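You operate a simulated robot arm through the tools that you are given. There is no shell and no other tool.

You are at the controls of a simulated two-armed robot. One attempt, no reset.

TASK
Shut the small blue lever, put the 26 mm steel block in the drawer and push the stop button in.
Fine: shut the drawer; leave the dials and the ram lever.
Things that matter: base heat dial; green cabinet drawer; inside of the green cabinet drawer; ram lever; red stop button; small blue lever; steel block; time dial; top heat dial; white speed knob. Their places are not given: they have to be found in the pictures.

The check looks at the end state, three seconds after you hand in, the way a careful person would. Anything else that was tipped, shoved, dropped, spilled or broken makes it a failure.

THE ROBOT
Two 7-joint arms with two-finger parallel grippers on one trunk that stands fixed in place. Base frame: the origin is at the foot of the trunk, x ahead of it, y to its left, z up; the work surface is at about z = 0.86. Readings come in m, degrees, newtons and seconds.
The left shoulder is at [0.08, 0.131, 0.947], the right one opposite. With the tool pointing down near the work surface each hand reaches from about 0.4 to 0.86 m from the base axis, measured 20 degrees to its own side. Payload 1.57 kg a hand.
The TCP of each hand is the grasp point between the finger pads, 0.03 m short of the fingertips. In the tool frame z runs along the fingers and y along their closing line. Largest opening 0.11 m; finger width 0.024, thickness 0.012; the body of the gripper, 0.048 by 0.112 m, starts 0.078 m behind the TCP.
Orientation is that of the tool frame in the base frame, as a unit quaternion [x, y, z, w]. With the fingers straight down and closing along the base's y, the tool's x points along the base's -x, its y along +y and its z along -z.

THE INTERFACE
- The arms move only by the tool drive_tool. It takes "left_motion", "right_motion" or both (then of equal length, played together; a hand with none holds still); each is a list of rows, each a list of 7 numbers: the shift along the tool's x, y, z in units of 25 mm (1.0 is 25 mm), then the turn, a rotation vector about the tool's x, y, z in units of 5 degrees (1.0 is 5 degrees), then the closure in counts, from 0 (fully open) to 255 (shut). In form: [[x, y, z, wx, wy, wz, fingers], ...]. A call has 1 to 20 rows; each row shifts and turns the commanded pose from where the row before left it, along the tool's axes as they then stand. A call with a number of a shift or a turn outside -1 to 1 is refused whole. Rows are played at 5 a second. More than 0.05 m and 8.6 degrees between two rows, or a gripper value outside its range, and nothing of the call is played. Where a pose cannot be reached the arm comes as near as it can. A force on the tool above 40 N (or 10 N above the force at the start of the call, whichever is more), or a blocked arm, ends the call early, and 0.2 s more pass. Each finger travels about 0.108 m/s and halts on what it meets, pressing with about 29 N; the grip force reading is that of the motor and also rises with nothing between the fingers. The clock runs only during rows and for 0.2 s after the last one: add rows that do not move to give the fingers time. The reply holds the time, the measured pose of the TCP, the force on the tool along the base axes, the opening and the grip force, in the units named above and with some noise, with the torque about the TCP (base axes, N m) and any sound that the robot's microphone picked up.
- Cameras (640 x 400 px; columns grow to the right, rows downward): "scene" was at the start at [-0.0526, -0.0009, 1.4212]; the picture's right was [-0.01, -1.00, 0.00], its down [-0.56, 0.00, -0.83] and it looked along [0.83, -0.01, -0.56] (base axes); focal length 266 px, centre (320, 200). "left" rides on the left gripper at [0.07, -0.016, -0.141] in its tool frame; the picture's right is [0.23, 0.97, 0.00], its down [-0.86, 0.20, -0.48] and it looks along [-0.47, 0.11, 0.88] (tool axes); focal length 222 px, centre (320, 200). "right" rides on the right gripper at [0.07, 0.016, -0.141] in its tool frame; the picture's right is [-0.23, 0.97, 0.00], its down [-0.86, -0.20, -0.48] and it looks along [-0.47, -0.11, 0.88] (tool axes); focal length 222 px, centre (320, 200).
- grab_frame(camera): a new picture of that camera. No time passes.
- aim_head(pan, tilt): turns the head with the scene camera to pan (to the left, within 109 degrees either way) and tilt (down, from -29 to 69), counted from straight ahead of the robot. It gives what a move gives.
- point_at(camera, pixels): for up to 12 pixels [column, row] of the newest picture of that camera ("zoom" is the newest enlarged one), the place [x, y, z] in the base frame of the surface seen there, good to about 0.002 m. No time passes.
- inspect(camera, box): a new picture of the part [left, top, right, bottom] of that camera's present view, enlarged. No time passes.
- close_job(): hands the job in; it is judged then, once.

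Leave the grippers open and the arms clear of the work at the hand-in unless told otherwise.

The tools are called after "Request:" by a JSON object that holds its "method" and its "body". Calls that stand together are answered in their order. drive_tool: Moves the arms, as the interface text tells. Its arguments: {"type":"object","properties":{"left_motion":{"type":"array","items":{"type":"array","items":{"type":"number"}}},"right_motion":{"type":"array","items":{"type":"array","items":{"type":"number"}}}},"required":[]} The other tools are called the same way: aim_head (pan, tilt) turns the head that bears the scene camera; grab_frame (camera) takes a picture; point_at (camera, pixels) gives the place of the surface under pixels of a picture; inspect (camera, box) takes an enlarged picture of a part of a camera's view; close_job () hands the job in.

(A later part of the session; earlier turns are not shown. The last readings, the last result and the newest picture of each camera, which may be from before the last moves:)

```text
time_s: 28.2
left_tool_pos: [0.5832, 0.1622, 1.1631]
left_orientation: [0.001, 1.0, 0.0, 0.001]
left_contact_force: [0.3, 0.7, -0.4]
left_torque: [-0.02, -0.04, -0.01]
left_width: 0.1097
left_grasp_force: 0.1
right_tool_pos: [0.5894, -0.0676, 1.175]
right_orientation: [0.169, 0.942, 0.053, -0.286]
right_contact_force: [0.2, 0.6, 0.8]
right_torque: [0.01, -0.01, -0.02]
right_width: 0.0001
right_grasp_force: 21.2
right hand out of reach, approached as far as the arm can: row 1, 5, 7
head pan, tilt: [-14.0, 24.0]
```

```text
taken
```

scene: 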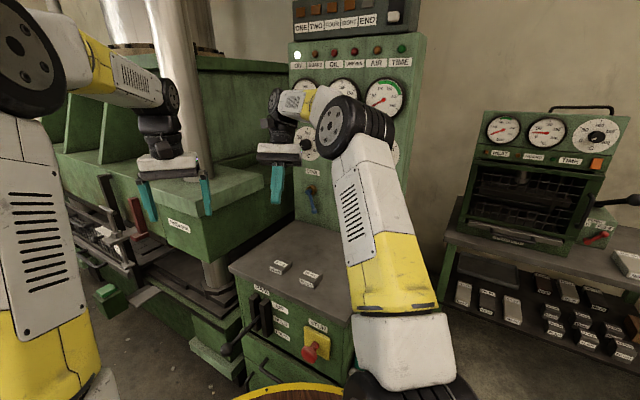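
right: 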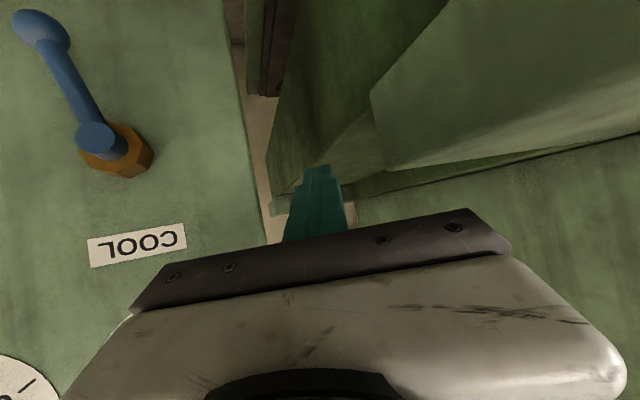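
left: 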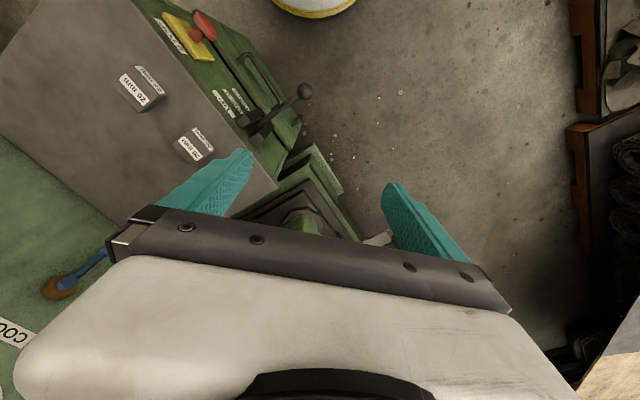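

It's free again: the elbow is up and bent. I'll now turn the hand to pitch about 30° below horizontal and yaw about -30° while moving right, well inside reach.

Request:
{"method": "drive_tool", "body": {"right_motion": [[0, -0.8, 0, 0, -1, 0, 255], [0, -0.8, 0, 0, -1, 0, 255], [0, -0.8, 0, 0, -1, 0, 255], [0, -0.8, 0, 0, -1, 0, 255], [0, -0.8, 0, 0, -1, 0, 255], [0, -0.8, 0, 0, -1, 0, 255], [0, 0, 0, 0, -1, 0, 255], [0, 0, 0, 0, -1, 0, 255], [0, 0, 0, 0, -1, 0, 255], [0, 0, 0, 0, -1, 0, 255], [0, 0, 0, 0, -1, 0, 255], [0, 0, 0, 0, -1, 0, 255], [0, 0, 0, 0, -1, 0, 255], [0, 0, 0, 0, -1, 0, 255], [0, 0, 0, 0, -1, 0, 255], [0, 0, 0, 0, -1, 0, 255], [0, 0, 0, 0, -1, 0, 255], [0, 0, 0, 0, -1, 0, 255], [0, 0, 0, 0.866, 0, 0.5, 255], [0, 0, 0, 0.866, 0, 0.5, 255]]}}

Request:
{"method": "grab_frame", "body": {"camera": "scene"}}

Request:
{"method": "grab_frame", "body": {"camera": "right"}}

```text
time_s: 32.5
left_tool_pos: [0.5838, 0.1611, 1.1639]
left_orientation: [0.001, 1.0, 0.0, -0.001]
left_contact_force: [0.3, 0.1, 1.0]
left_torque: [0.02, -0.04, -0.01]
left_width: 0.1101
left_grasp_force: 0.1
right_tool_pos: [0.5482, -0.1794, 1.177]
right_orientation: [0.229, 0.853, -0.127, 0.452]
right_contact_force: [-0.4, -1.3, 0.1]
right_torque: [0.0, -0.05, 0.01]
right_width: 0.0001
right_grasp_force: 21.1
head pan, tilt: [-14.0, 24.0]
```

```text
taken
```

scene: 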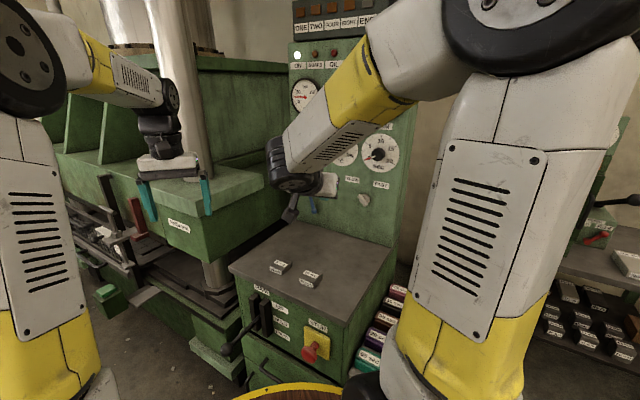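

```text
taken
```

right: 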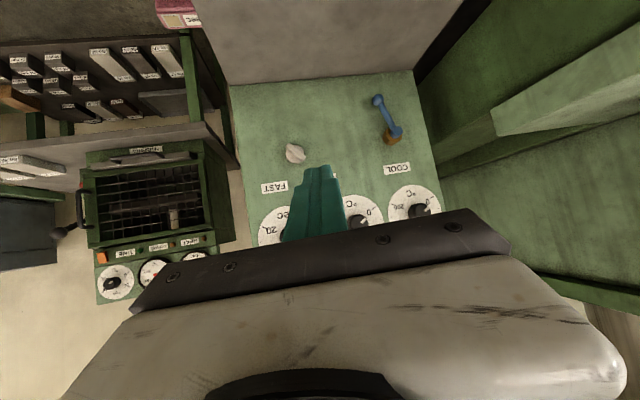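

Now the hand is oriented well, with yaw -30° and pitch about 34° down. I'll locate the lever in this picture.

Request:
{"method": "inspect", "body": {"camera": "right", "box": [340, 70, 440, 160]}}

Request:
{"method": "point_at", "body": {"camera": "right", "pixels": [[378, 99], [387, 115], [396, 131], [392, 139], [360, 120], [294, 152]]}}

```text
4.44 times, centred on (390, 115) of right
```

zoom: 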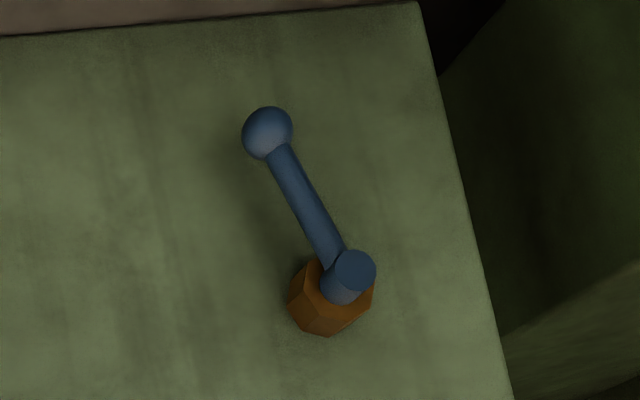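

```text
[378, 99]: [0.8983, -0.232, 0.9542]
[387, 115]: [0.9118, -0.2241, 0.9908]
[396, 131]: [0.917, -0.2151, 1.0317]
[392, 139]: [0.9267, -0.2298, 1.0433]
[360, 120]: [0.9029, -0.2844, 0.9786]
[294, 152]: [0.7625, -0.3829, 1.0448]
```

The lever is now about 16° from hanging, with its ball at t ≈ 0.471. I'll move to a standoff in front of it, offset to its left side.

Request:
{"method": "drive_tool", "body": {"right_motion": [[-0.08, 0.491, 0.871, 0, 0, 0, 255], [-0.08, 0.491, 0.871, 0, 0, 0, 255], [-0.08, 0.491, 0.871, 0, 0, 0, 255], [-0.08, 0.491, 0.871, 0, 0, 0, 255], [-0.08, 0.491, 0.871, 0, 0, 0, 255], [-0.08, 0.491, 0.871, 0, 0, 0, 255], [-0.08, 0.491, 0.871, 0, 0, 0, 255], [-0.08, 0.491, 0.871, 0, 0, 0, 255], [-0.08, 0.491, 0.871, 0, 0, 0, 255], [-0.08, 0.491, 0.871, 0, 0, 0, 255], [-0.08, 0.491, 0.871, 0, 0, 0, 255], [-0.08, 0.491, 0.871, 0, 0, 0, 255], [-0.08, 0.491, 0.871, 0, 0, 0, 255], [-0.08, 0.491, 0.871, 0, 0, 0, 255], [0, 0, 0, 0, 0, 0, 255]]}}

Request:
{"method": "grab_frame", "body": {"camera": "right"}}

```text
time_s: 35.6
left_tool_pos: [0.5835, 0.163, 1.1644]
left_orientation: [0.0, 1.0, 0.0, 0.0]
left_contact_force: [-0.5, 0.2, -1.1]
left_torque: [-0.05, 0.03, 0.02]
left_width: 0.1099
left_grasp_force: 0.1
right_tool_pos: [0.8666, -0.1686, 1.0293]
right_orientation: [0.229, 0.852, -0.128, 0.453]
right_contact_force: [-0.4, 0.1, 0.4]
right_torque: [0.01, -0.01, -0.03]
right_width: 0.0
right_grasp_force: 21.0
head pan, tilt: [-14.0, 24.0]
```

```text
taken
```

right: 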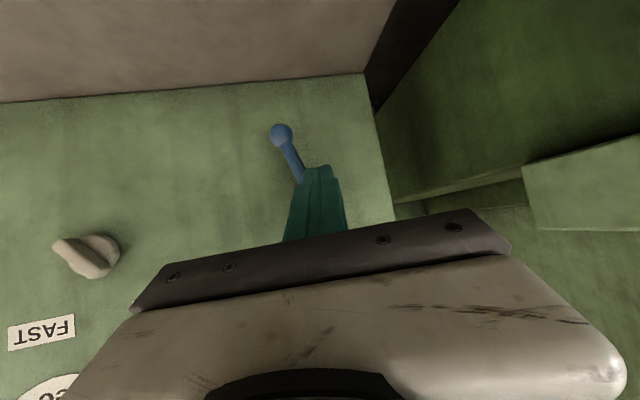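

Advance 80 mm along the fingers to sit left of the lever.

Request:
{"method": "drive_tool", "body": {"right_motion": [[0, 0, 0.8, 0, 0, 0, 255], [0, 0, 0.8, 0, 0, 0, 255], [0, 0, 0.8, 0, 0, 0, 255], [0, 0, 0.8, 0, 0, 0, 255], [0, 0, 0, 0, 0, 0, 255]]}}

Request:
{"method": "grab_frame", "body": {"camera": "right"}}

```text
time_s: 36.9
left_tool_pos: [0.583, 0.1623, 1.1637]
left_orientation: [0.001, 1.0, 0.001, 0.0]
left_contact_force: [-0.4, -0.3, 0.2]
left_torque: [-0.01, 0.0, 0.0]
left_width: 0.1096
left_grasp_force: 0.0
right_tool_pos: [0.9237, -0.201, 0.983]
right_orientation: [0.228, 0.852, -0.127, 0.453]
right_contact_force: [-0.7, -0.1, -0.5]
right_torque: [0.01, -0.02, 0.01]
right_width: 0.0
right_grasp_force: 21.3
head pan, tilt: [-14.0, 24.0]
```

```text
taken
```

right: 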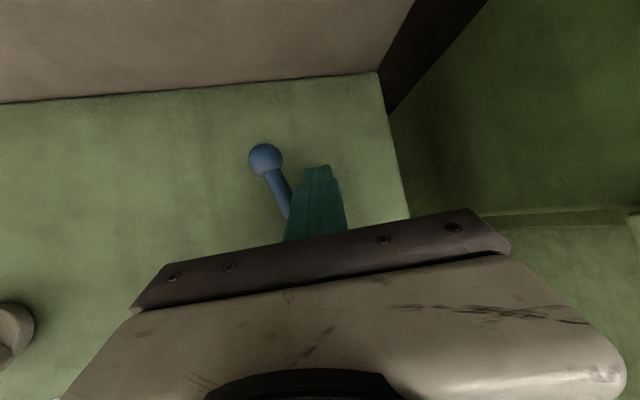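

In position with no contact force. Now I'll sweep right, following the arc to about 30° first.

Request:
{"method": "drive_tool", "body": {"right_motion": [[0.045, -0.39, -0.09, 0, 0, 0, 255], [0.045, -0.39, -0.09, 0, 0, 0, 255], [0.045, -0.39, -0.09, 0, 0, 0, 255]]}}

Request:
{"method": "grab_frame", "body": {"camera": "right"}}

```text
time_s: 37.6
left_tool_pos: [0.5841, 0.1624, 1.1642]
left_orientation: [0.001, 1.0, 0.001, 0.0]
left_contact_force: [0.5, 0.0, 0.3]
left_torque: [0.04, -0.03, -0.02]
left_width: 0.1101
left_grasp_force: 0.0
right_tool_pos: [0.9017, -0.2224, 0.9851]
right_orientation: [0.229, 0.852, -0.128, 0.453]
right_contact_force: [0.0, 3.9, 0.6]
right_torque: [-0.04, 0.03, 0.02]
right_width: 0.0
right_grasp_force: 21.3
head pan, tilt: [-14.0, 24.0]
```

```text
taken
```

right: 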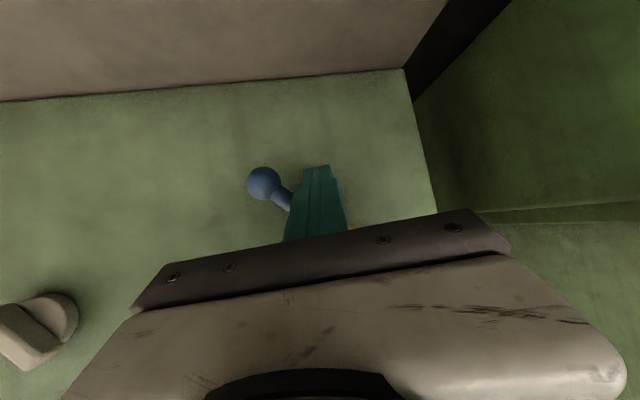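

The lever is turning easily at about 4 N. I'll continue the arc toward horizontal.

Request:
{"method": "drive_tool", "body": {"right_motion": [[-0.09, -0.38, -0.18, 0, 0, 0, 255], [-0.09, -0.38, -0.18, 0, 0, 0, 255], [-0.17, -0.3, -0.21, 0, 0, 0, 255], [-0.17, -0.3, -0.21, 0, 0, 0, 255]]}}

Request:
{"method": "grab_frame", "body": {"camera": "right"}}

```text
time_s: 38.6
left_tool_pos: [0.5838, 0.1621, 1.1636]
left_orientation: [0.001, 1.0, -0.001, -0.001]
left_contact_force: [-0.3, 0.3, -0.1]
left_torque: [-0.01, 0.03, -0.01]
left_width: 0.1101
left_grasp_force: 0.0
right_tool_pos: [0.8788, -0.2486, 1.0065]
right_orientation: [0.23, 0.852, -0.13, 0.453]
right_contact_force: [-0.3, 2.0, -0.5]
right_torque: [-0.03, 0.0, -0.01]
right_width: 0.0002
right_grasp_force: 21.4
head pan, tilt: [-14.0, 24.0]
```

```text
taken
```

right: 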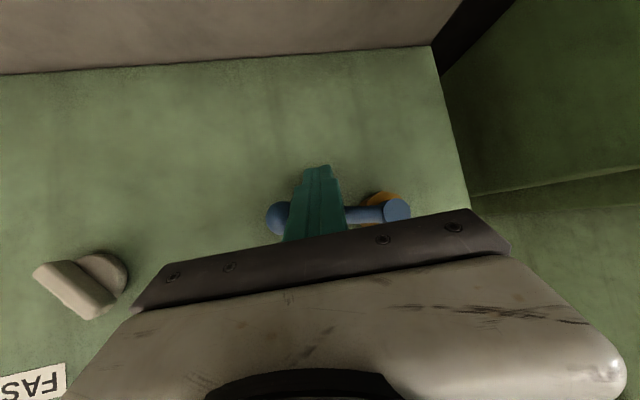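

The lever now looks close to horizontal. I'll push it further up gently until it meets its stop.

Request:
{"method": "drive_tool", "body": {"right_motion": [[-0.24, -0.19, -0.22, 0, 0, 0, 255], [-0.24, -0.15, -0.2, 0, 0, 0, 255], [-0.24, -0.05, -0.18, 0, 0, 0, 255]]}}

Request:
{"method": "grab_frame", "body": {"camera": "right"}}

```text
time_s: 39.5
left_tool_pos: [0.5837, 0.161, 1.1648]
left_orientation: [0.001, 1.0, 0.0, 0.001]
left_contact_force: [0.6, 0.4, 0.0]
left_torque: [0.04, 0.01, 0.03]
left_width: 0.11
left_grasp_force: 0.0
right_tool_pos: [0.8681, -0.2508, 1.0192]
right_orientation: [0.228, 0.856, -0.125, 0.446]
right_contact_force: [-4.6, 3.3, -2.6]
right_torque: [0.02, 0.02, -0.05]
right_width: 0.0001
right_grasp_force: 21.5
head pan, tilt: [-14.0, 24.0]
stopped in row 3 (right hand): the force on the tool passed its limit at 44 N (the readings are from after the stop); the commanded pose is now the measured one
```

```text
taken
```

right: 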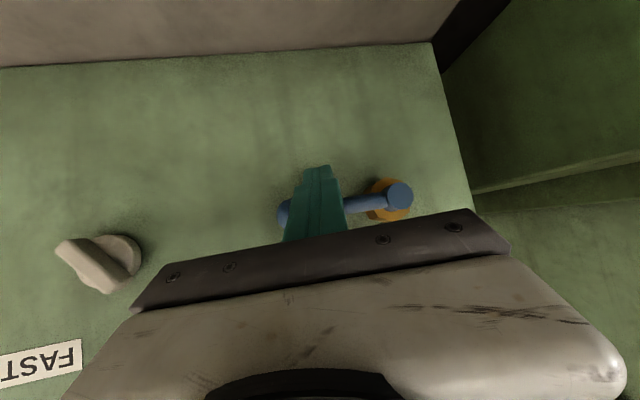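

The push met a firm stop at 44 N with the lever horizontal. I'll ease down off it and retract along the fingers, then check.

Request:
{"method": "drive_tool", "body": {"right_motion": [[0.26, 0.1, 0.1, 0, 0, 0, 255], [0, 0, -0.8, 0, 0, 0, 255], [0, 0, -0.9, 0, 0, 0, 255], [0, 0, -0.9, 0, 0, 0, 255], [0, 0, -0.9, 0, 0, 0, 255], [0, 0, -0.9, 0, 0, 0, 255], [0, 0, 0, 0, 0, 0, 255]]}}

Request:
{"method": "grab_frame", "body": {"camera": "right"}}

Request:
{"method": "inspect", "body": {"camera": "right", "box": [280, 60, 460, 200]}}

```text
time_s: 41.1
left_tool_pos: [0.5823, 0.1622, 1.1631]
left_orientation: [0.001, 1.0, 0.0, -0.001]
left_contact_force: [1.1, -0.7, -0.4]
left_torque: [0.01, 0.03, -0.01]
left_width: 0.11
left_grasp_force: 0.0
right_tool_pos: [0.7913, -0.2042, 1.0779]
right_orientation: [0.228, 0.856, -0.127, 0.446]
right_contact_force: [-0.3, -0.2, -0.4]
right_torque: [-0.01, -0.01, 0.04]
right_width: 0.0
right_grasp_force: 21.5
head pan, tilt: [-14.0, 24.0]
```

```text
taken
```

right: 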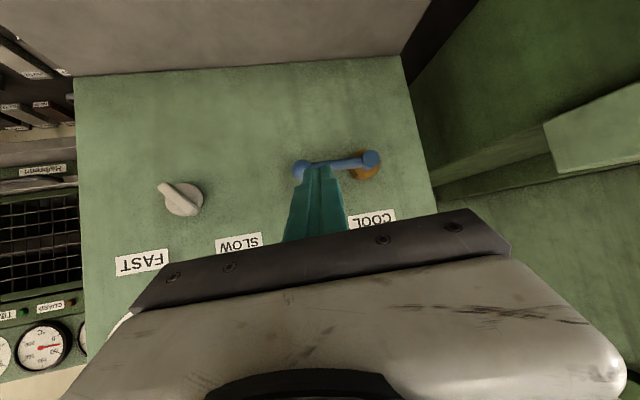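

```text
2.86 times, centred on (370, 130) of right
```

zoom: 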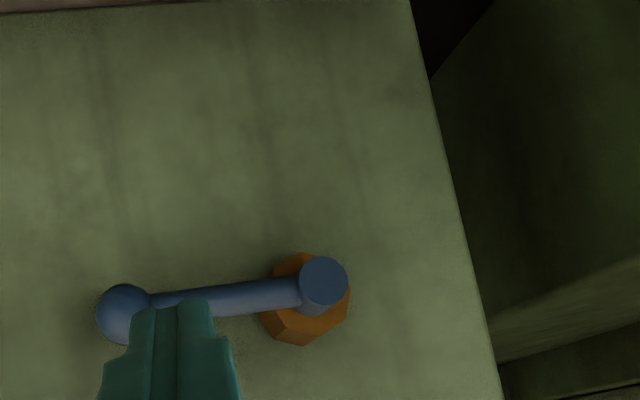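

The lever is now across, horizontal and at its stop. Next I'll retract the right hand further, pitching it back to vertical, and measure the 26 mm block meanwhile.

Request:
{"method": "drive_tool", "body": {"right_motion": [[0, -0.3, -1, 0, 0, 0, 255], [0, -0.3, -1, 0, 0, 0, 255], [0, -0.3, -1, 0, 0, 0, 255], [0, -0.3, -1, 0, 0, 0, 255], [0, 0, -1, 0, 1, 0, 255], [0, 0, -0.8, 0, 1, 0, 200], [0, 0, 0, 0, 1, 0, 100], [0, 0, 0, 0, 1, 0, 0], [0, 0, 0, 0, 1, 0, 0], [0, 0, 0, 0, 1, 0, 0], [0, 0, 0, 0, 1, 0, 0], [0, 0, 0, 0, 1, 0, 0], [0, 0, 0, 0, 1, 0, 0], [0, 0, 0, 0, 1, 0, 0], [0, 0, 0, 0, 1, 0, 0], [0, 0, 0, 0, 0, 0, 0]]}}

Request:
{"method": "grab_frame", "body": {"camera": "right"}}

Request:
{"method": "grab_frame", "body": {"camera": "scene"}}

```text
time_s: 44.5
left_tool_pos: [0.5834, 0.1629, 1.1648]
left_orientation: [0.001, 1.0, -0.001, 0.0]
left_contact_force: [0.1, 0.2, 0.9]
left_torque: [0.0, 0.03, 0.0]
left_width: 0.1099
left_grasp_force: 0.0
right_tool_pos: [0.674, -0.1695, 1.1601]
right_orientation: [0.26, 0.966, -0.007, 0.001]
right_contact_force: [-0.2, -0.2, 0.3]
right_torque: [-0.01, 0.02, 0.01]
right_width: 0.11
right_grasp_force: 0.1
head pan, tilt: [-14.0, 24.0]
```

```text
taken
```

right: 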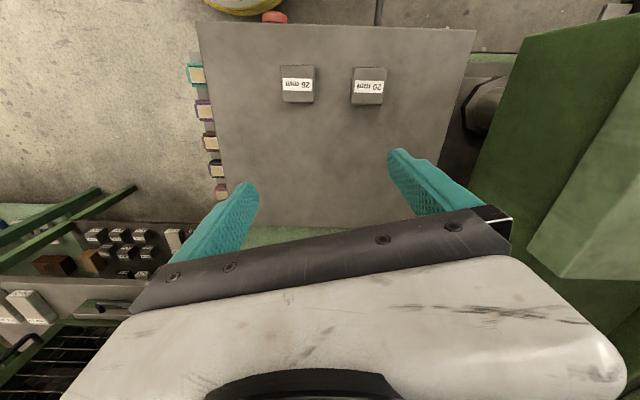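

```text
taken
```

scene: 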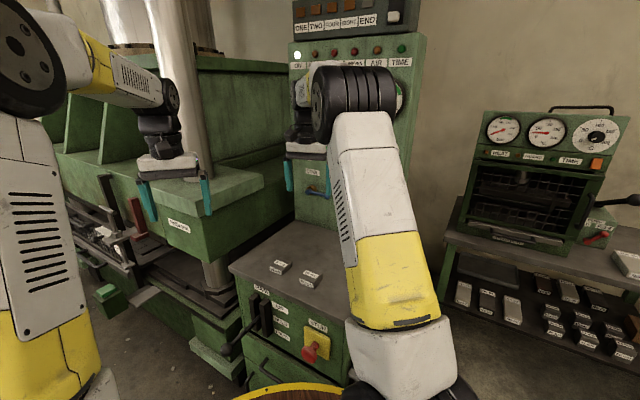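

The lever stays across. I'll measure the two blocks' corners in the right camera.

Request:
{"method": "inspect", "body": {"camera": "right", "box": [260, 50, 400, 120]}}

Request:
{"method": "point_at", "body": {"camera": "right", "pixels": [[283, 68], [312, 68], [311, 94], [283, 94], [297, 85], [355, 69], [384, 71], [368, 85], [297, 110], [200, 25], [474, 32]]}}

```text
4.57 times, centred on (330, 85) of right
```

zoom: 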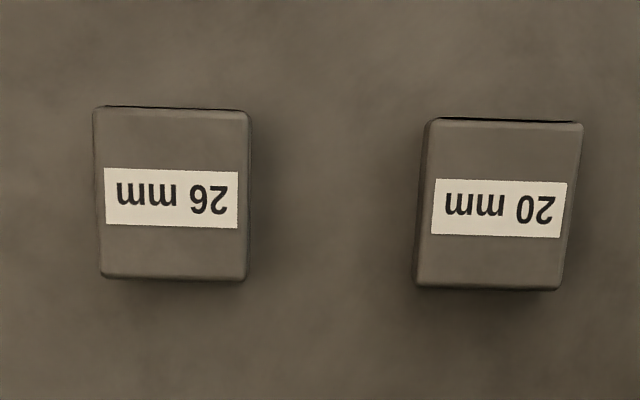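

```text
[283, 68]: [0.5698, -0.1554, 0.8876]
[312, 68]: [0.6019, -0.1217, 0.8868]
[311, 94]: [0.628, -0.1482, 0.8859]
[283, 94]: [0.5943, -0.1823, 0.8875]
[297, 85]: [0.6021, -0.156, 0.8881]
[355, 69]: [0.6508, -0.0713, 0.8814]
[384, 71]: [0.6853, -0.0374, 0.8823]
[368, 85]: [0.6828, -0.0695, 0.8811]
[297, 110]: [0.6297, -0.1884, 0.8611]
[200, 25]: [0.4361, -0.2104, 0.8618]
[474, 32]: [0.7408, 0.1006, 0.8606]
```

Block top is at z ≈ 0.887, about 50 × 40 mm, centred at (0.5985, -0.152) and lined up with the cabinet. Drawer first, using the left hand. I'll yaw the left hand +45° so its closing line is perpendicular to the handle bar, then pitch the fingers toward the cabinet front.

Request:
{"method": "drive_tool", "body": {"left_motion": [[0, 0, 0, 0, 0, -1, 0], [0, 0, 0, 0, 0, -1, 0], [0, 0, 0, 0, 0, -1, 0], [0, 0, 0, 0, 0, -1, 0], [0, 0, 0, 0, 0, -1, 0], [0, 0, 0, 0, 0, -1, 0], [0, 0, 0, 0, 0, -1, 0], [0, 0, 0, 0, 0, -1, 80], [0, 0, 0, 0, 0, -1, 160], [0, 0, 0, 1, 0, 0, 160], [0, 0, 0, 1, 0, 0, 160], [0, 0, 0, 1, 0, 0, 160], [0, 0, 0, 1, 0, 0, 160], [0, 0, 0, 1, 0, 0, 160], [0, 0, 0, 1, 0, 0, 160], [0, 0, 0, 1, 0, 0, 160], [0, 0, 0, 1, 0, 0, 160], [0, 0, 0, 1, 0, 0, 160]]}}

Request:
{"method": "grab_frame", "body": {"camera": "left"}}

Request:
{"method": "grab_frame", "body": {"camera": "scene"}}

```text
time_s: 48.3
left_tool_pos: [0.5827, 0.1616, 1.164]
left_orientation: [-0.353, 0.854, -0.354, 0.147]
left_contact_force: [0.5, 0.1, 0.0]
left_torque: [0.0, 0.01, -0.05]
left_width: 0.0408
left_grasp_force: 0.1
right_tool_pos: [0.6747, -0.1692, 1.1605]
right_orientation: [0.261, 0.965, -0.006, 0.001]
right_contact_force: [0.0, 1.1, 0.3]
right_torque: [-0.04, 0.03, 0.0]
right_width: 0.1097
right_grasp_force: 0.0
head pan, tilt: [-14.0, 24.0]
```

```text
taken
```

left: 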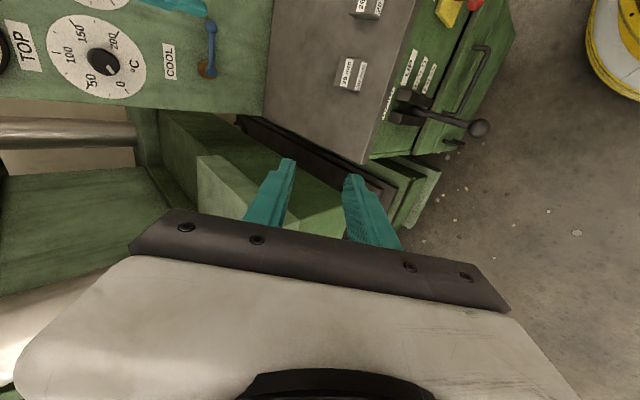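

```text
taken
```

scene: 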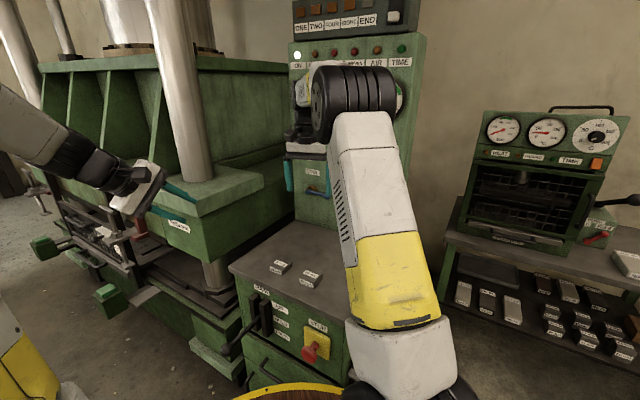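

Orientation is good, and the left camera sees the handle near (477,80) with the ram lever knob at (480,127). I'll measure these points.

Request:
{"method": "inspect", "body": {"camera": "left", "box": [370, 0, 530, 170]}}

Request:
{"method": "point_at", "body": {"camera": "left", "pixels": [[485, 55], [477, 80], [466, 103], [488, 47], [480, 127], [450, 118], [425, 108], [455, 62], [500, 60]]}}

```text
2.35 times, centred on (450, 85) of left
```

zoom: 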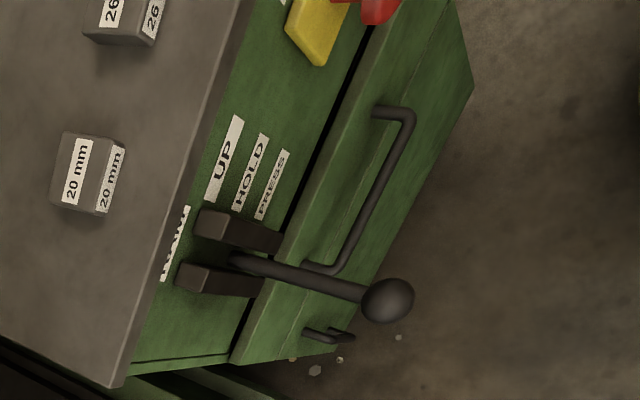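

```text
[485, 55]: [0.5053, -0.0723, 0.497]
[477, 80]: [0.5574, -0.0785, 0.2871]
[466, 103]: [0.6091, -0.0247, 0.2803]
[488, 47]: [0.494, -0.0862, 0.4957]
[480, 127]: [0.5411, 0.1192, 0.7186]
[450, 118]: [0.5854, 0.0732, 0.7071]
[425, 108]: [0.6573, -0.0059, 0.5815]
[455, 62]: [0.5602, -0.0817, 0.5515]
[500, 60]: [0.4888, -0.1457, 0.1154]
```

More points on the handle bar and drawer front from the enlarged picture.

Request:
{"method": "point_at", "body": {"camera": "zoom", "pixels": [[409, 125], [395, 160], [375, 203], [355, 245], [340, 265], [372, 112], [300, 262], [310, 333], [350, 337], [365, 60], [240, 355], [420, 60]]}}

```text
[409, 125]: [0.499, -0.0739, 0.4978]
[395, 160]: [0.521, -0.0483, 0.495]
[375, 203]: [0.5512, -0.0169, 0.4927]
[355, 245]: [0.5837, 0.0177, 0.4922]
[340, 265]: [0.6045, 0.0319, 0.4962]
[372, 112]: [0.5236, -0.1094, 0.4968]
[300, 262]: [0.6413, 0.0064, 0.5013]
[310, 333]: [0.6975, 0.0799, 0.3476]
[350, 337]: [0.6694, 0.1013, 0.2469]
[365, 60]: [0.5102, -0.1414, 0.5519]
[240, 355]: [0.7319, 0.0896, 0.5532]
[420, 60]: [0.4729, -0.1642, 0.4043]
```

Bar centre is at n ≈ -0.406, z ≈ 0.493. I'll pitch 15° further and move the left hand out in front of the cabinet, partway down, at t ≈ 0.35 (right of the ram lever).

Request:
{"method": "drive_tool", "body": {"left_motion": [[0, 0, 0, 1, 0, 0, 160], [0, 0, 0, 1, 0, 0, 160], [0, 0, 0, 1, 0, 0, 160], [0.782, 0.898, 0.222, 0, 0, 0, 160], [0.782, 0.898, 0.222, 0, 0, 0, 160], [0.782, 0.898, 0.222, 0, 0, 0, 160], [0.782, 0.898, 0.222, 0, 0, 0, 160], [0.782, 0.898, 0.222, 0, 0, 0, 160], [0.782, 0.898, 0.222, 0, 0, 0, 160], [0.782, 0.898, 0.222, 0, 0, 0, 160], [0.782, 0.898, 0.222, 0, 0, 0, 160], [0.782, 0.898, 0.222, 0, 0, 0, 160], [0, 0, 0, 0, 0, 0, 160]]}}

Request:
{"method": "grab_frame", "body": {"camera": "left"}}

Request:
{"method": "grab_frame", "body": {"camera": "scene"}}

```text
time_s: 51.1
left_tool_pos: [0.4975, 0.1122, 0.9754]
left_orientation: [-0.33, 0.8, -0.462, 0.191]
left_contact_force: [-0.1, 1.2, -0.7]
left_torque: [0.0, 0.0, -0.02]
left_width: 0.041
left_grasp_force: 0.0
left hand out of reach, approached as far as the arm can: row 9, 10, 11, 12
right_tool_pos: [0.6745, -0.1688, 1.1605]
right_orientation: [0.261, 0.965, -0.007, 0.001]
right_contact_force: [-0.4, -0.5, -0.2]
right_torque: [0.01, 0.02, -0.02]
right_width: 0.1099
right_grasp_force: 0.0
head pan, tilt: [-14.0, 24.0]
```

```text
taken
```

left: 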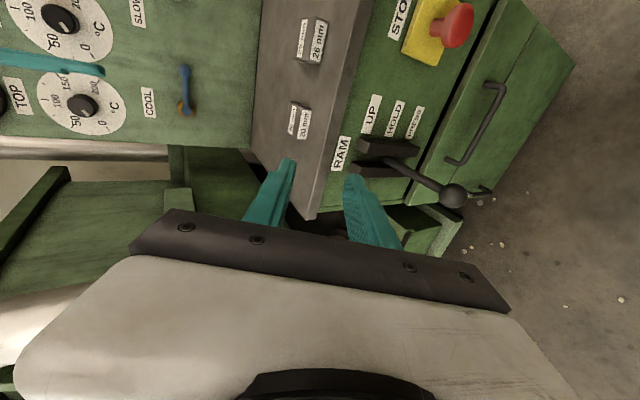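

```text
taken
```

scene: 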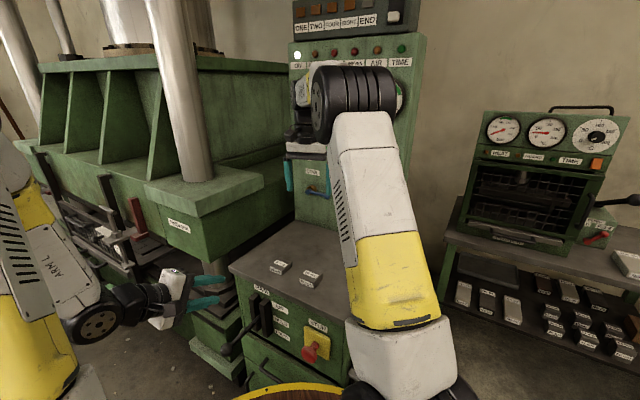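

The hand is too close to the shoulder there for this orientation. It stopped at t ≈ 0.43. I'll go further left and out, descend left of the ram lever, then slide under it. First I'll check what occupies that area.

Request:
{"method": "point_at", "body": {"camera": "scene", "pixels": [[140, 302], [112, 293], [150, 285], [215, 358], [200, 325], [135, 232], [125, 265], [95, 255], [235, 345], [250, 385], [180, 310], [125, 150]]}}

Request:
{"method": "inspect", "body": {"camera": "scene", "box": [40, 190, 280, 390]}}

```text
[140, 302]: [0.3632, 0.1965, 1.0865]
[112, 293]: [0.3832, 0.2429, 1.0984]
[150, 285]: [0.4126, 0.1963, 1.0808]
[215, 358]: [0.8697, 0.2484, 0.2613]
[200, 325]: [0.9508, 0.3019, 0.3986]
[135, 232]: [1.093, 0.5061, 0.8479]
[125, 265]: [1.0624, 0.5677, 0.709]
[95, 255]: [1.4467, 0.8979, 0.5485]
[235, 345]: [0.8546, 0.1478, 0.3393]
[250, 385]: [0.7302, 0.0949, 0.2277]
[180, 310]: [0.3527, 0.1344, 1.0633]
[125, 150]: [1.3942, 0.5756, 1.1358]
```

```text
2.00 times, centred on (160, 290) of scene
```

zoom: 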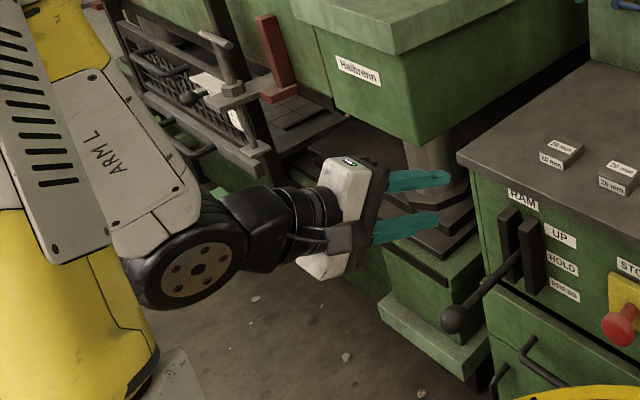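

The area left of the ram lever is clear (press front at n ≈ -0.44). I'll move left along the cabinet and slightly outward.

Request:
{"method": "drive_tool", "body": {"left_motion": [[-0.845, 0.26, -0.15, 0, 0, 0, 160], [-0.845, 0.26, -0.15, 0, 0, 0, 160], [-0.845, 0.26, -0.15, 0, 0, 0, 160], [-0.845, 0.26, -0.15, 0, 0, 0, 160], [-0.845, 0.26, -0.15, 0, 0, 0, 160], [-0.845, 0.26, -0.15, 0, 0, 0, 160], [-0.845, 0.26, -0.15, 0, 0, 0, 160], [-0.845, 0.26, -0.15, 0, 0, 0, 160], [0, 0, 0, 0, 0, 0, 160]]}}

```text
time_s: 53.1
left_tool_pos: [0.5797, 0.2664, 0.9446]
left_orientation: [-0.331, 0.801, -0.462, 0.191]
left_contact_force: [0.3, 0.2, 0.2]
left_torque: [0.01, 0.02, 0.0]
left_width: 0.0412
left_grasp_force: 0.0
right_tool_pos: [0.6732, -0.1673, 1.1611]
right_orientation: [0.261, 0.965, -0.006, 0.001]
right_contact_force: [0.5, 0.0, 0.2]
right_torque: [0.0, -0.02, -0.02]
right_width: 0.11
right_grasp_force: 0.0
head pan, tilt: [-14.0, 24.0]
```

I'm at t ≈ 0.598, n ≈ -0.22, z ≈ 0.945. Now I'll descend to z ≈ 0.56, left of the ram lever.

Request:
{"method": "drive_tool", "body": {"left_motion": [[0, 0.909, 0.624, 0, 0, 0, 160], [0, 0.909, 0.624, 0, 0, 0, 160], [0, 0.909, 0.624, 0, 0, 0, 160], [0, 0.909, 0.624, 0, 0, 0, 160], [0, 0.909, 0.624, 0, 0, 0, 160], [0, 0.909, 0.624, 0, 0, 0, 160], [0, 0.909, 0.624, 0, 0, 0, 160], [0, 0.909, 0.624, 0, 0, 0, 160], [0, 0.909, 0.624, 0, 0, 0, 160], [0, 0.909, 0.624, 0, 0, 0, 160], [0, 0.909, 0.624, 0, 0, 0, 160], [0, 0.909, 0.624, 0, 0, 0, 160], [0, 0.909, 0.624, 0, 0, 0, 160], [0, 0.909, 0.624, 0, 0, 0, 160], [0, 0, 0, 0, 0, 0, 160]]}}

Request:
{"method": "grab_frame", "body": {"camera": "left"}}

Request:
{"method": "grab_frame", "body": {"camera": "scene"}}

```text
time_s: 56.3
left_tool_pos: [0.6029, 0.246, 0.56]
left_orientation: [-0.331, 0.8, -0.462, 0.19]
left_contact_force: [0.3, 0.1, -0.2]
left_torque: [-0.01, -0.02, 0.01]
left_width: 0.0408
left_grasp_force: 0.1
right_tool_pos: [0.6743, -0.1679, 1.1604]
right_orientation: [0.26, 0.965, -0.007, 0.001]
right_contact_force: [0.4, -0.6, -0.3]
right_torque: [0.0, -0.02, -0.01]
right_width: 0.1102
right_grasp_force: 0.0
head pan, tilt: [-14.0, 24.0]
```

```text
taken
```

left: 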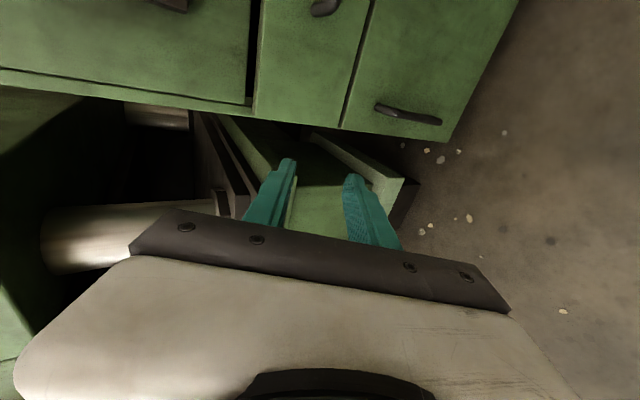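

```text
taken
```

scene: 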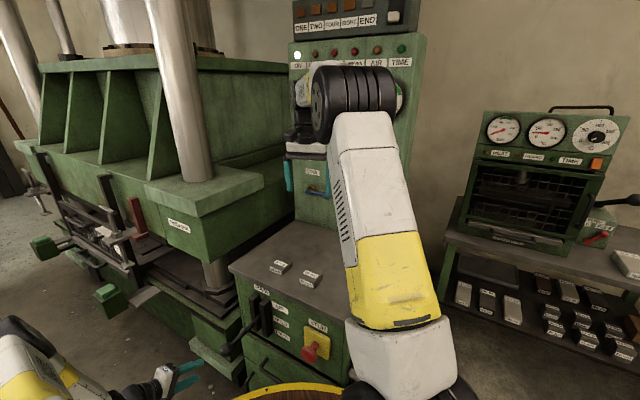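

From this side the drawer is clearly the upper front and the lower front is a door. I'll slide right under the ram lever to t ≈ 0.39, staying outside the handle.

Request:
{"method": "drive_tool", "body": {"left_motion": [[0.84, -0.04, 0.069, 0, 0, 0, 160], [0.84, -0.04, 0.069, 0, 0, 0, 160], [0.84, -0.04, 0.069, 0, 0, 0, 160], [0.84, -0.04, 0.069, 0, 0, 0, 160], [0.84, -0.04, 0.069, 0, 0, 0, 160], [0.84, -0.04, 0.069, 0, 0, 0, 160], [0.84, -0.04, 0.069, 0, 0, 0, 160], [0.84, -0.04, 0.069, 0, 0, 0, 160], [0.84, -0.04, 0.069, 0, 0, 0, 160], [0.84, -0.04, 0.069, 0, 0, 0, 160], [0, 0, 0, 0, 0, 0, 160]]}}

Request:
{"method": "grab_frame", "body": {"camera": "left"}}

Request:
{"method": "grab_frame", "body": {"camera": "scene"}}

```text
time_s: 58.7
left_tool_pos: [0.4667, 0.085, 0.561]
left_orientation: [-0.331, 0.8, -0.462, 0.191]
left_contact_force: [0.4, -0.3, -0.5]
left_torque: [-0.01, 0.0, 0.02]
left_width: 0.0409
left_grasp_force: 0.0
right_tool_pos: [0.674, -0.1692, 1.159]
right_orientation: [0.26, 0.966, -0.006, 0.001]
right_contact_force: [-0.5, 0.0, 0.2]
right_torque: [-0.01, -0.01, 0.0]
right_width: 0.1101
right_grasp_force: 0.1
head pan, tilt: [-14.0, 24.0]
```

```text
taken
```

left: 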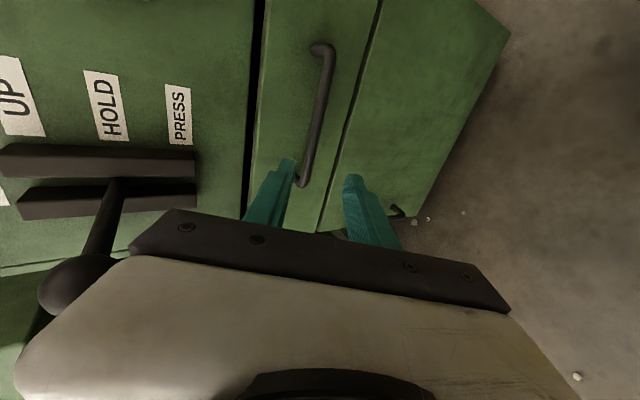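

```text
taken
```

scene: 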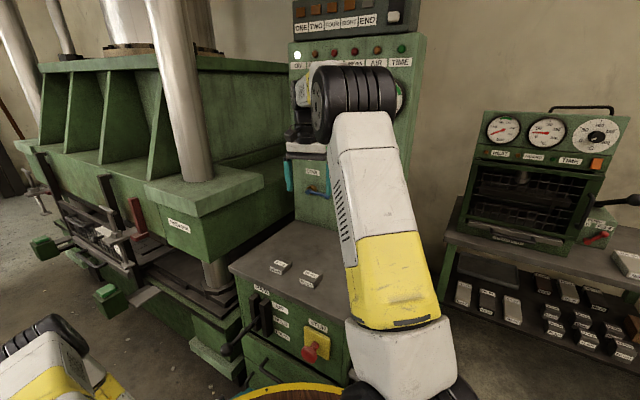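

No contact. The handle bar is visible at about (322,80) to (303,185) and the upper finger tip is near it. I'll measure again from here.

Request:
{"method": "point_at", "body": {"camera": "left", "pixels": [[326, 70], [321, 100], [314, 130], [307, 160], [318, 48], [305, 182], [345, 100], [268, 100], [250, 100], [280, 100]]}}

Request:
{"method": "inspect", "body": {"camera": "left", "box": [230, 20, 420, 250]}}

```text
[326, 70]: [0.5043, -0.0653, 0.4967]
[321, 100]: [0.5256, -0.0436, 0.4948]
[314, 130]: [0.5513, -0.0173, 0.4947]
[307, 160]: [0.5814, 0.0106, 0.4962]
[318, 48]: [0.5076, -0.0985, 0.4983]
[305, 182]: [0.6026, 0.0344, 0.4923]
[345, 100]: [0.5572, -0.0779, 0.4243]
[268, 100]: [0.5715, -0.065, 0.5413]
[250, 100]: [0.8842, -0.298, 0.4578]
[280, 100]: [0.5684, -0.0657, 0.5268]
```

```text
1.74 times, centred on (325, 135) of left
```

zoom: 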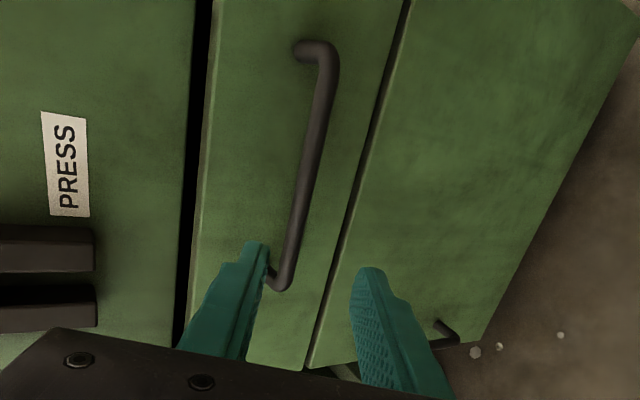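

Bar centre is at n ≈ -0.407, z ≈ 0.494. I'll advance along the fingers so the bar lies between them.

Request:
{"method": "drive_tool", "body": {"left_motion": [[0, -0.14, 0.8, 0, 0, 0, 160], [0, -0.14, 0.8, 0, 0, 0, 160], [0, -0.14, 0.8, 0, 0, 0, 160], [0, 0, 0.8, 0, 0, 0, 160], [0, 0, 0.8, 0, 0, 0, 160], [0, 0, 0.8, 0, 0, 0, 160], [0, 0, 0.8, 0, 0, 0, 160], [0, 0, 0, 0, 0, 0, 160]]}}

Request:
{"method": "grab_frame", "body": {"camera": "left"}}

```text
time_s: 60.5
left_tool_pos: [0.5562, -0.0054, 0.5]
left_orientation: [-0.331, 0.8, -0.462, 0.191]
left_contact_force: [0.7, 0.6, -0.1]
left_torque: [0.02, -0.01, 0.02]
left_width: 0.0409
left_grasp_force: 0.0
right_tool_pos: [0.6749, -0.17, 1.1589]
right_orientation: [0.261, 0.965, -0.007, 0.001]
right_contact_force: [0.0, 0.6, -0.7]
right_torque: [-0.01, -0.03, -0.01]
right_width: 0.1097
right_grasp_force: 0.1
head pan, tilt: [-14.0, 24.0]
```

```text
taken
```

left: 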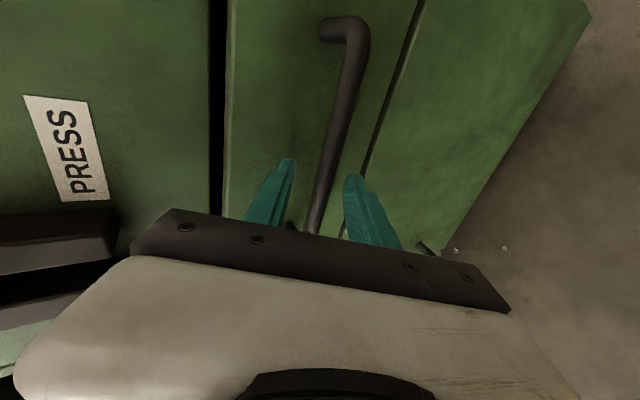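

The bar lies between the fingers with no contact. Now I'll close on it.

Request:
{"method": "drive_tool", "body": {"left_motion": [[0, 0, 0, 0, 0, 0, 210], [0, 0, 0, 0, 0, 0, 255], [0, 0, 0, 0, 0, 0, 255], [0, 0, 0, 0, 0, 0, 255]]}}

Request:
{"method": "grab_frame", "body": {"camera": "left"}}

```text
time_s: 61.5
left_tool_pos: [0.5539, -0.0038, 0.4985]
left_orientation: [-0.332, 0.801, -0.461, 0.189]
left_contact_force: [-2.5, 2.6, -21.3]
left_torque: [0.26, 0.25, 0.49]
left_width: 0.0138
left_grasp_force: 29.9
right_tool_pos: [0.6739, -0.1689, 1.1603]
right_orientation: [0.26, 0.966, -0.006, 0.0]
right_contact_force: [1.0, -0.4, 0.9]
right_torque: [0.0, 0.0, 0.0]
right_width: 0.1101
right_grasp_force: 0.1
head pan, tilt: [-14.0, 24.0]
```

```text
taken
```

left: 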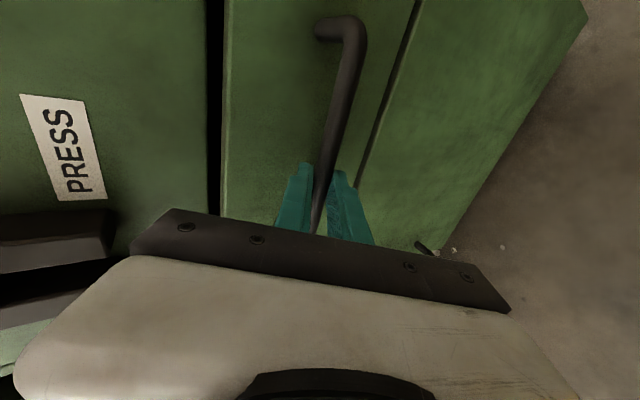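

Gripped: width 13.8 mm, grip force 30 N. There's some sideways preload (-21 N in z), so I'll shift a touch to relieve it and start pulling straight out along n.

Request:
{"method": "drive_tool", "body": {"left_motion": [[0, 0.1, 0, 0, 0, 0, 255], [0, 0.2, -0.35, 0, 0, 0, 255], [0, 0.25, -0.433, 0, 0, 0, 255], [0, 0.25, -0.433, 0, 0, 0, 255], [0, 0.25, -0.433, 0, 0, 0, 255]]}}

Request:
{"method": "grab_frame", "body": {"camera": "left"}}

```text
time_s: 62.7
left_tool_pos: [0.5223, 0.0265, 0.497]
left_orientation: [-0.33, 0.8, -0.464, 0.192]
left_contact_force: [-5.4, -4.4, 11.2]
left_torque: [-0.41, 0.15, 0.1]
left_width: 0.0137
left_grasp_force: 30.6
right_tool_pos: [0.6734, -0.1689, 1.1603]
right_orientation: [0.261, 0.965, -0.007, 0.001]
right_contact_force: [0.5, -0.1, -0.2]
right_torque: [0.02, -0.04, 0.02]
right_width: 0.1098
right_grasp_force: 0.1
head pan, tilt: [-14.0, 24.0]
```

```text
taken
```

left: 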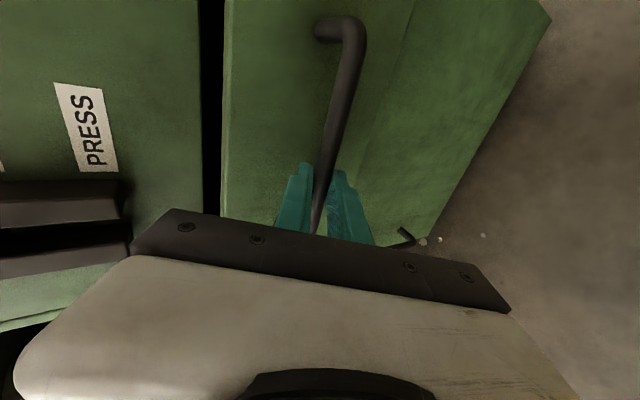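

The drawer is sliding out smoothly, 44 mm so far. I'll pull another 120 mm.

Request:
{"method": "drive_tool", "body": {"left_motion": [[0, 0.25, -0.433, 0, 0, 0, 255], [0, 0.25, -0.433, 0, 0, 0, 255], [0, 0.25, -0.433, 0, 0, 0, 255], [0, 0.25, -0.433, 0, 0, 0, 255], [0, 0.25, -0.433, 0, 0, 0, 255], [0, 0.25, -0.433, 0, 0, 0, 255], [0, 0.25, -0.433, 0, 0, 0, 255], [0, 0.25, -0.433, 0, 0, 0, 255], [0, 0.25, -0.433, 0, 0, 0, 255], [0, 0.2, -0.346, 0, 0, 0, 255]]}}

Request:
{"method": "grab_frame", "body": {"camera": "left"}}

Request:
{"method": "grab_frame", "body": {"camera": "right"}}

Request:
{"method": "grab_frame", "body": {"camera": "scene"}}

```text
time_s: 64.9
left_tool_pos: [0.4352, 0.1146, 0.4978]
left_orientation: [-0.33, 0.8, -0.464, 0.191]
left_contact_force: [-7.3, -6.6, 31.5]
left_torque: [-0.6, -0.09, 0.16]
left_width: 0.014
left_grasp_force: 30.1
right_tool_pos: [0.6719, -0.1693, 1.16]
right_orientation: [0.26, 0.965, -0.006, 0.001]
right_contact_force: [0.5, 0.8, 0.2]
right_torque: [-0.02, -0.01, 0.0]
right_width: 0.1098
right_grasp_force: 0.0
head pan, tilt: [-14.0, 24.0]
```

```text
taken
```

left: 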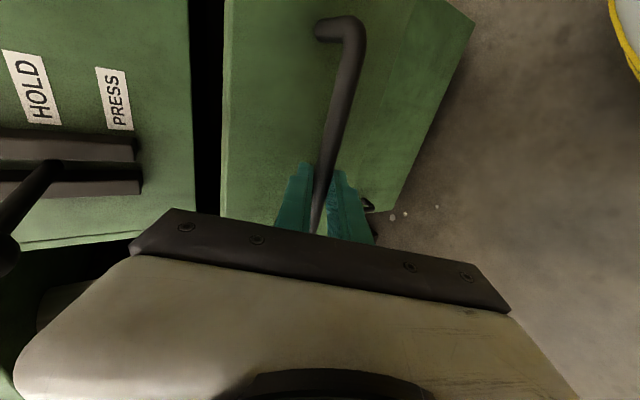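

```text
taken
```

right: 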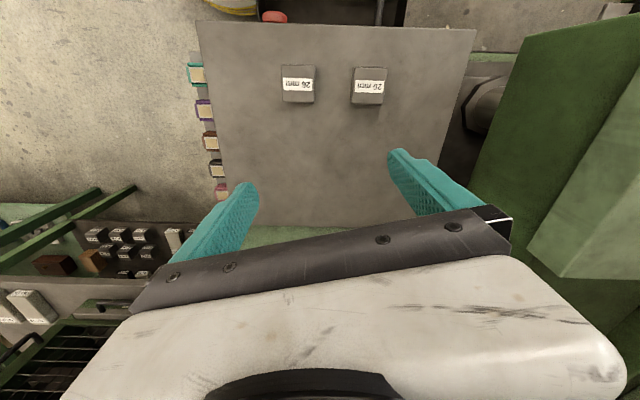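

```text
taken
```

scene: 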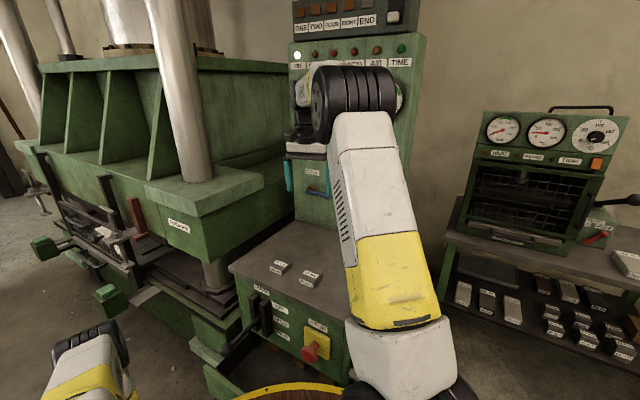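

The drawer is out by about 167 mm. I'll release the handle, back off along the fingers, slide left, and rise to a viewing spot.

Request:
{"method": "drive_tool", "body": {"left_motion": [[0, 0, 0, 0, 0, 0, 200], [0, 0, 0, 0, 0, 0, 160], [0, 0, 0, 0, 0, 0, 160], [0, 0, -0.5, 0, 0, 0, 160], [0, 0, -0.7, 0, 0, 0, 160], [0, 0, -0.7, 0, 0, 0, 160], [-0.5, 0, 0, 0, 0, 0, 160], [-0.9, 0, 0, 0, 0, 0, 160], [-0.9, 0, 0, 0, 0, 0, 160], [-0.9, 0, 0, 0, 0, 0, 160], [-0.9, 0, 0, 0, 0, 0, 160], [-0.9, 0, 0, 0, 0, 0, 160], [-0.9, 0, 0, 0, 0, 0, 160], [-0.9, 0, 0, 0, 0, 0, 160], [-0.9, 0, 0, 0, 0, 0, 160], [-0.9, 0, 0, 0, 0, 0, 160], [0, 0, 0, 0, 0, 0, 160]]}}

Request:
{"method": "grab_frame", "body": {"camera": "left"}}

```text
time_s: 68.5
left_tool_pos: [0.5602, 0.2949, 0.5194]
left_orientation: [-0.331, 0.8, -0.462, 0.191]
left_contact_force: [0.6, 0.3, -0.5]
left_torque: [0.0, -0.04, -0.01]
left_width: 0.0411
left_grasp_force: 0.1
right_tool_pos: [0.6734, -0.169, 1.1598]
right_orientation: [0.26, 0.965, -0.007, 0.001]
right_contact_force: [-0.4, 0.2, 0.5]
right_torque: [0.01, 0.0, 0.02]
right_width: 0.1097
right_grasp_force: 0.1
head pan, tilt: [-14.0, 24.0]
```

```text
taken
```

left: 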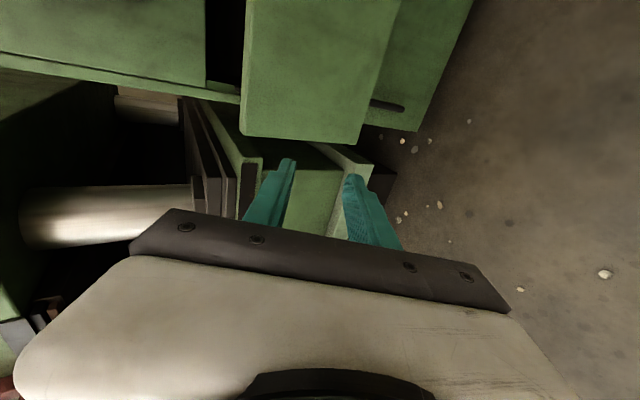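

Clear. I'll raise the left hand straight up.

Request:
{"method": "drive_tool", "body": {"left_motion": [[0, -0.95, -0.5, 0, 0, 0, 160], [0, -0.95, -0.5, 0, 0, 0, 160], [0, -0.95, -0.5, 0, 0, 0, 160], [0, -0.95, -0.5, 0, 0, 0, 160], [0, -0.95, -0.5, 0, 0, 0, 160], [0, -0.95, -0.5, 0, 0, 0, 160], [0, -0.95, -0.5, 0, 0, 0, 160], [0, -0.95, -0.5, 0, 0, 0, 160], [0, -0.95, -0.5, 0, 0, 0, 160], [0, -0.95, -0.5, 0, 0, 0, 160], [0, -0.95, -0.5, 0, 0, 0, 160], [0, -0.95, -0.5, 0, 0, 0, 160], [0, -0.95, -0.5, 0, 0, 0, 160], [0, -0.95, -0.5, 0, 0, 0, 160], [0, -0.95, -0.5, 0, 0, 0, 160], [0, -0.95, -0.5, 0, 0, 0, 160], [0, 0, 0, 0, 0, 0, 160]]}}

Request:
{"method": "grab_frame", "body": {"camera": "left"}}

Request:
{"method": "grab_frame", "body": {"camera": "scene"}}

```text
time_s: 72.1
left_tool_pos: [0.5727, 0.284, 0.9518]
left_orientation: [-0.331, 0.8, -0.462, 0.191]
left_contact_force: [0.2, -0.4, 0.1]
left_torque: [-0.01, 0.0, -0.01]
left_width: 0.041
left_grasp_force: 0.3
right_tool_pos: [0.6738, -0.1683, 1.1607]
right_orientation: [0.261, 0.965, -0.007, 0.0]
right_contact_force: [0.6, -0.7, -0.6]
right_torque: [0.04, 0.01, 0.01]
right_width: 0.1101
right_grasp_force: 0.2
head pan, tilt: [-14.0, 24.0]
```

```text
taken
```

left: 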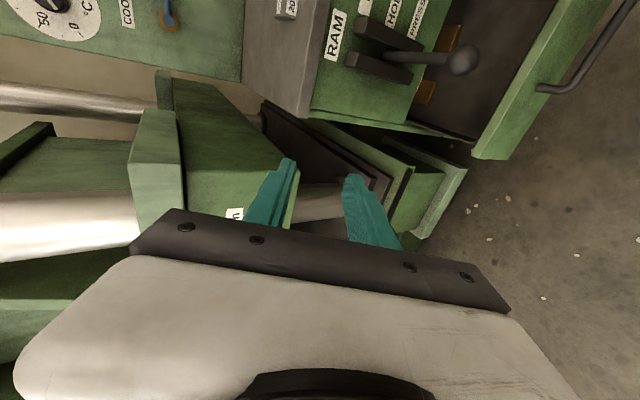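

```text
taken
```

scene: 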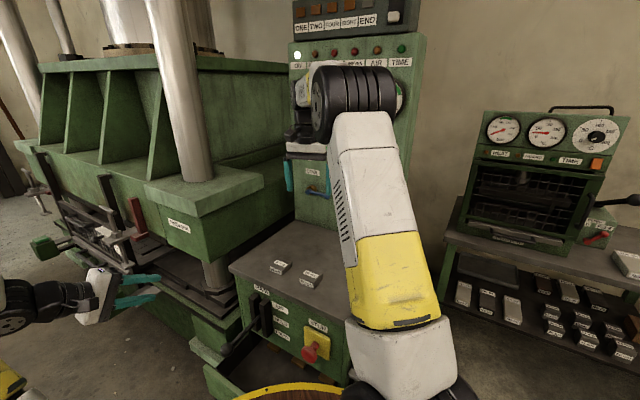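

The open drawer is visible at upper right of the left picture, with something brown inside near the back. I'll enlarge and measure.

Request:
{"method": "inspect", "body": {"camera": "left", "box": [380, 0, 640, 170]}}

Request:
{"method": "point_at", "body": {"camera": "left", "pixels": [[490, 80], [470, 110], [520, 30], [440, 100], [425, 92], [452, 35], [480, 155], [515, 100], [600, 10], [500, 130], [430, 127]]}}

```text
2.35 times, centred on (510, 85) of left
```

zoom: 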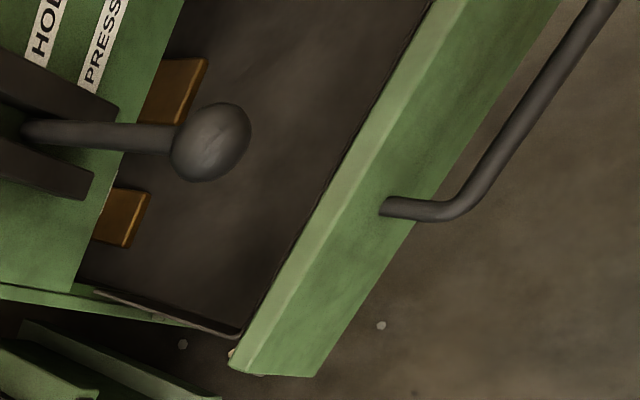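

```text
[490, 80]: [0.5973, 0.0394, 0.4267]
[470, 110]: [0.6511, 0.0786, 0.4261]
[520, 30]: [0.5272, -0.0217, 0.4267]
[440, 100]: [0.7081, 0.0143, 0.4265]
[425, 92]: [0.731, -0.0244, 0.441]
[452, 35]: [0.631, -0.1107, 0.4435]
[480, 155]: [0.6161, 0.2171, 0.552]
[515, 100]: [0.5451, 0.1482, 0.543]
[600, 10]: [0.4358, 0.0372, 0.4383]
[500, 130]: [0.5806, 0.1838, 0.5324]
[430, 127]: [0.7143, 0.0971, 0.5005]
```

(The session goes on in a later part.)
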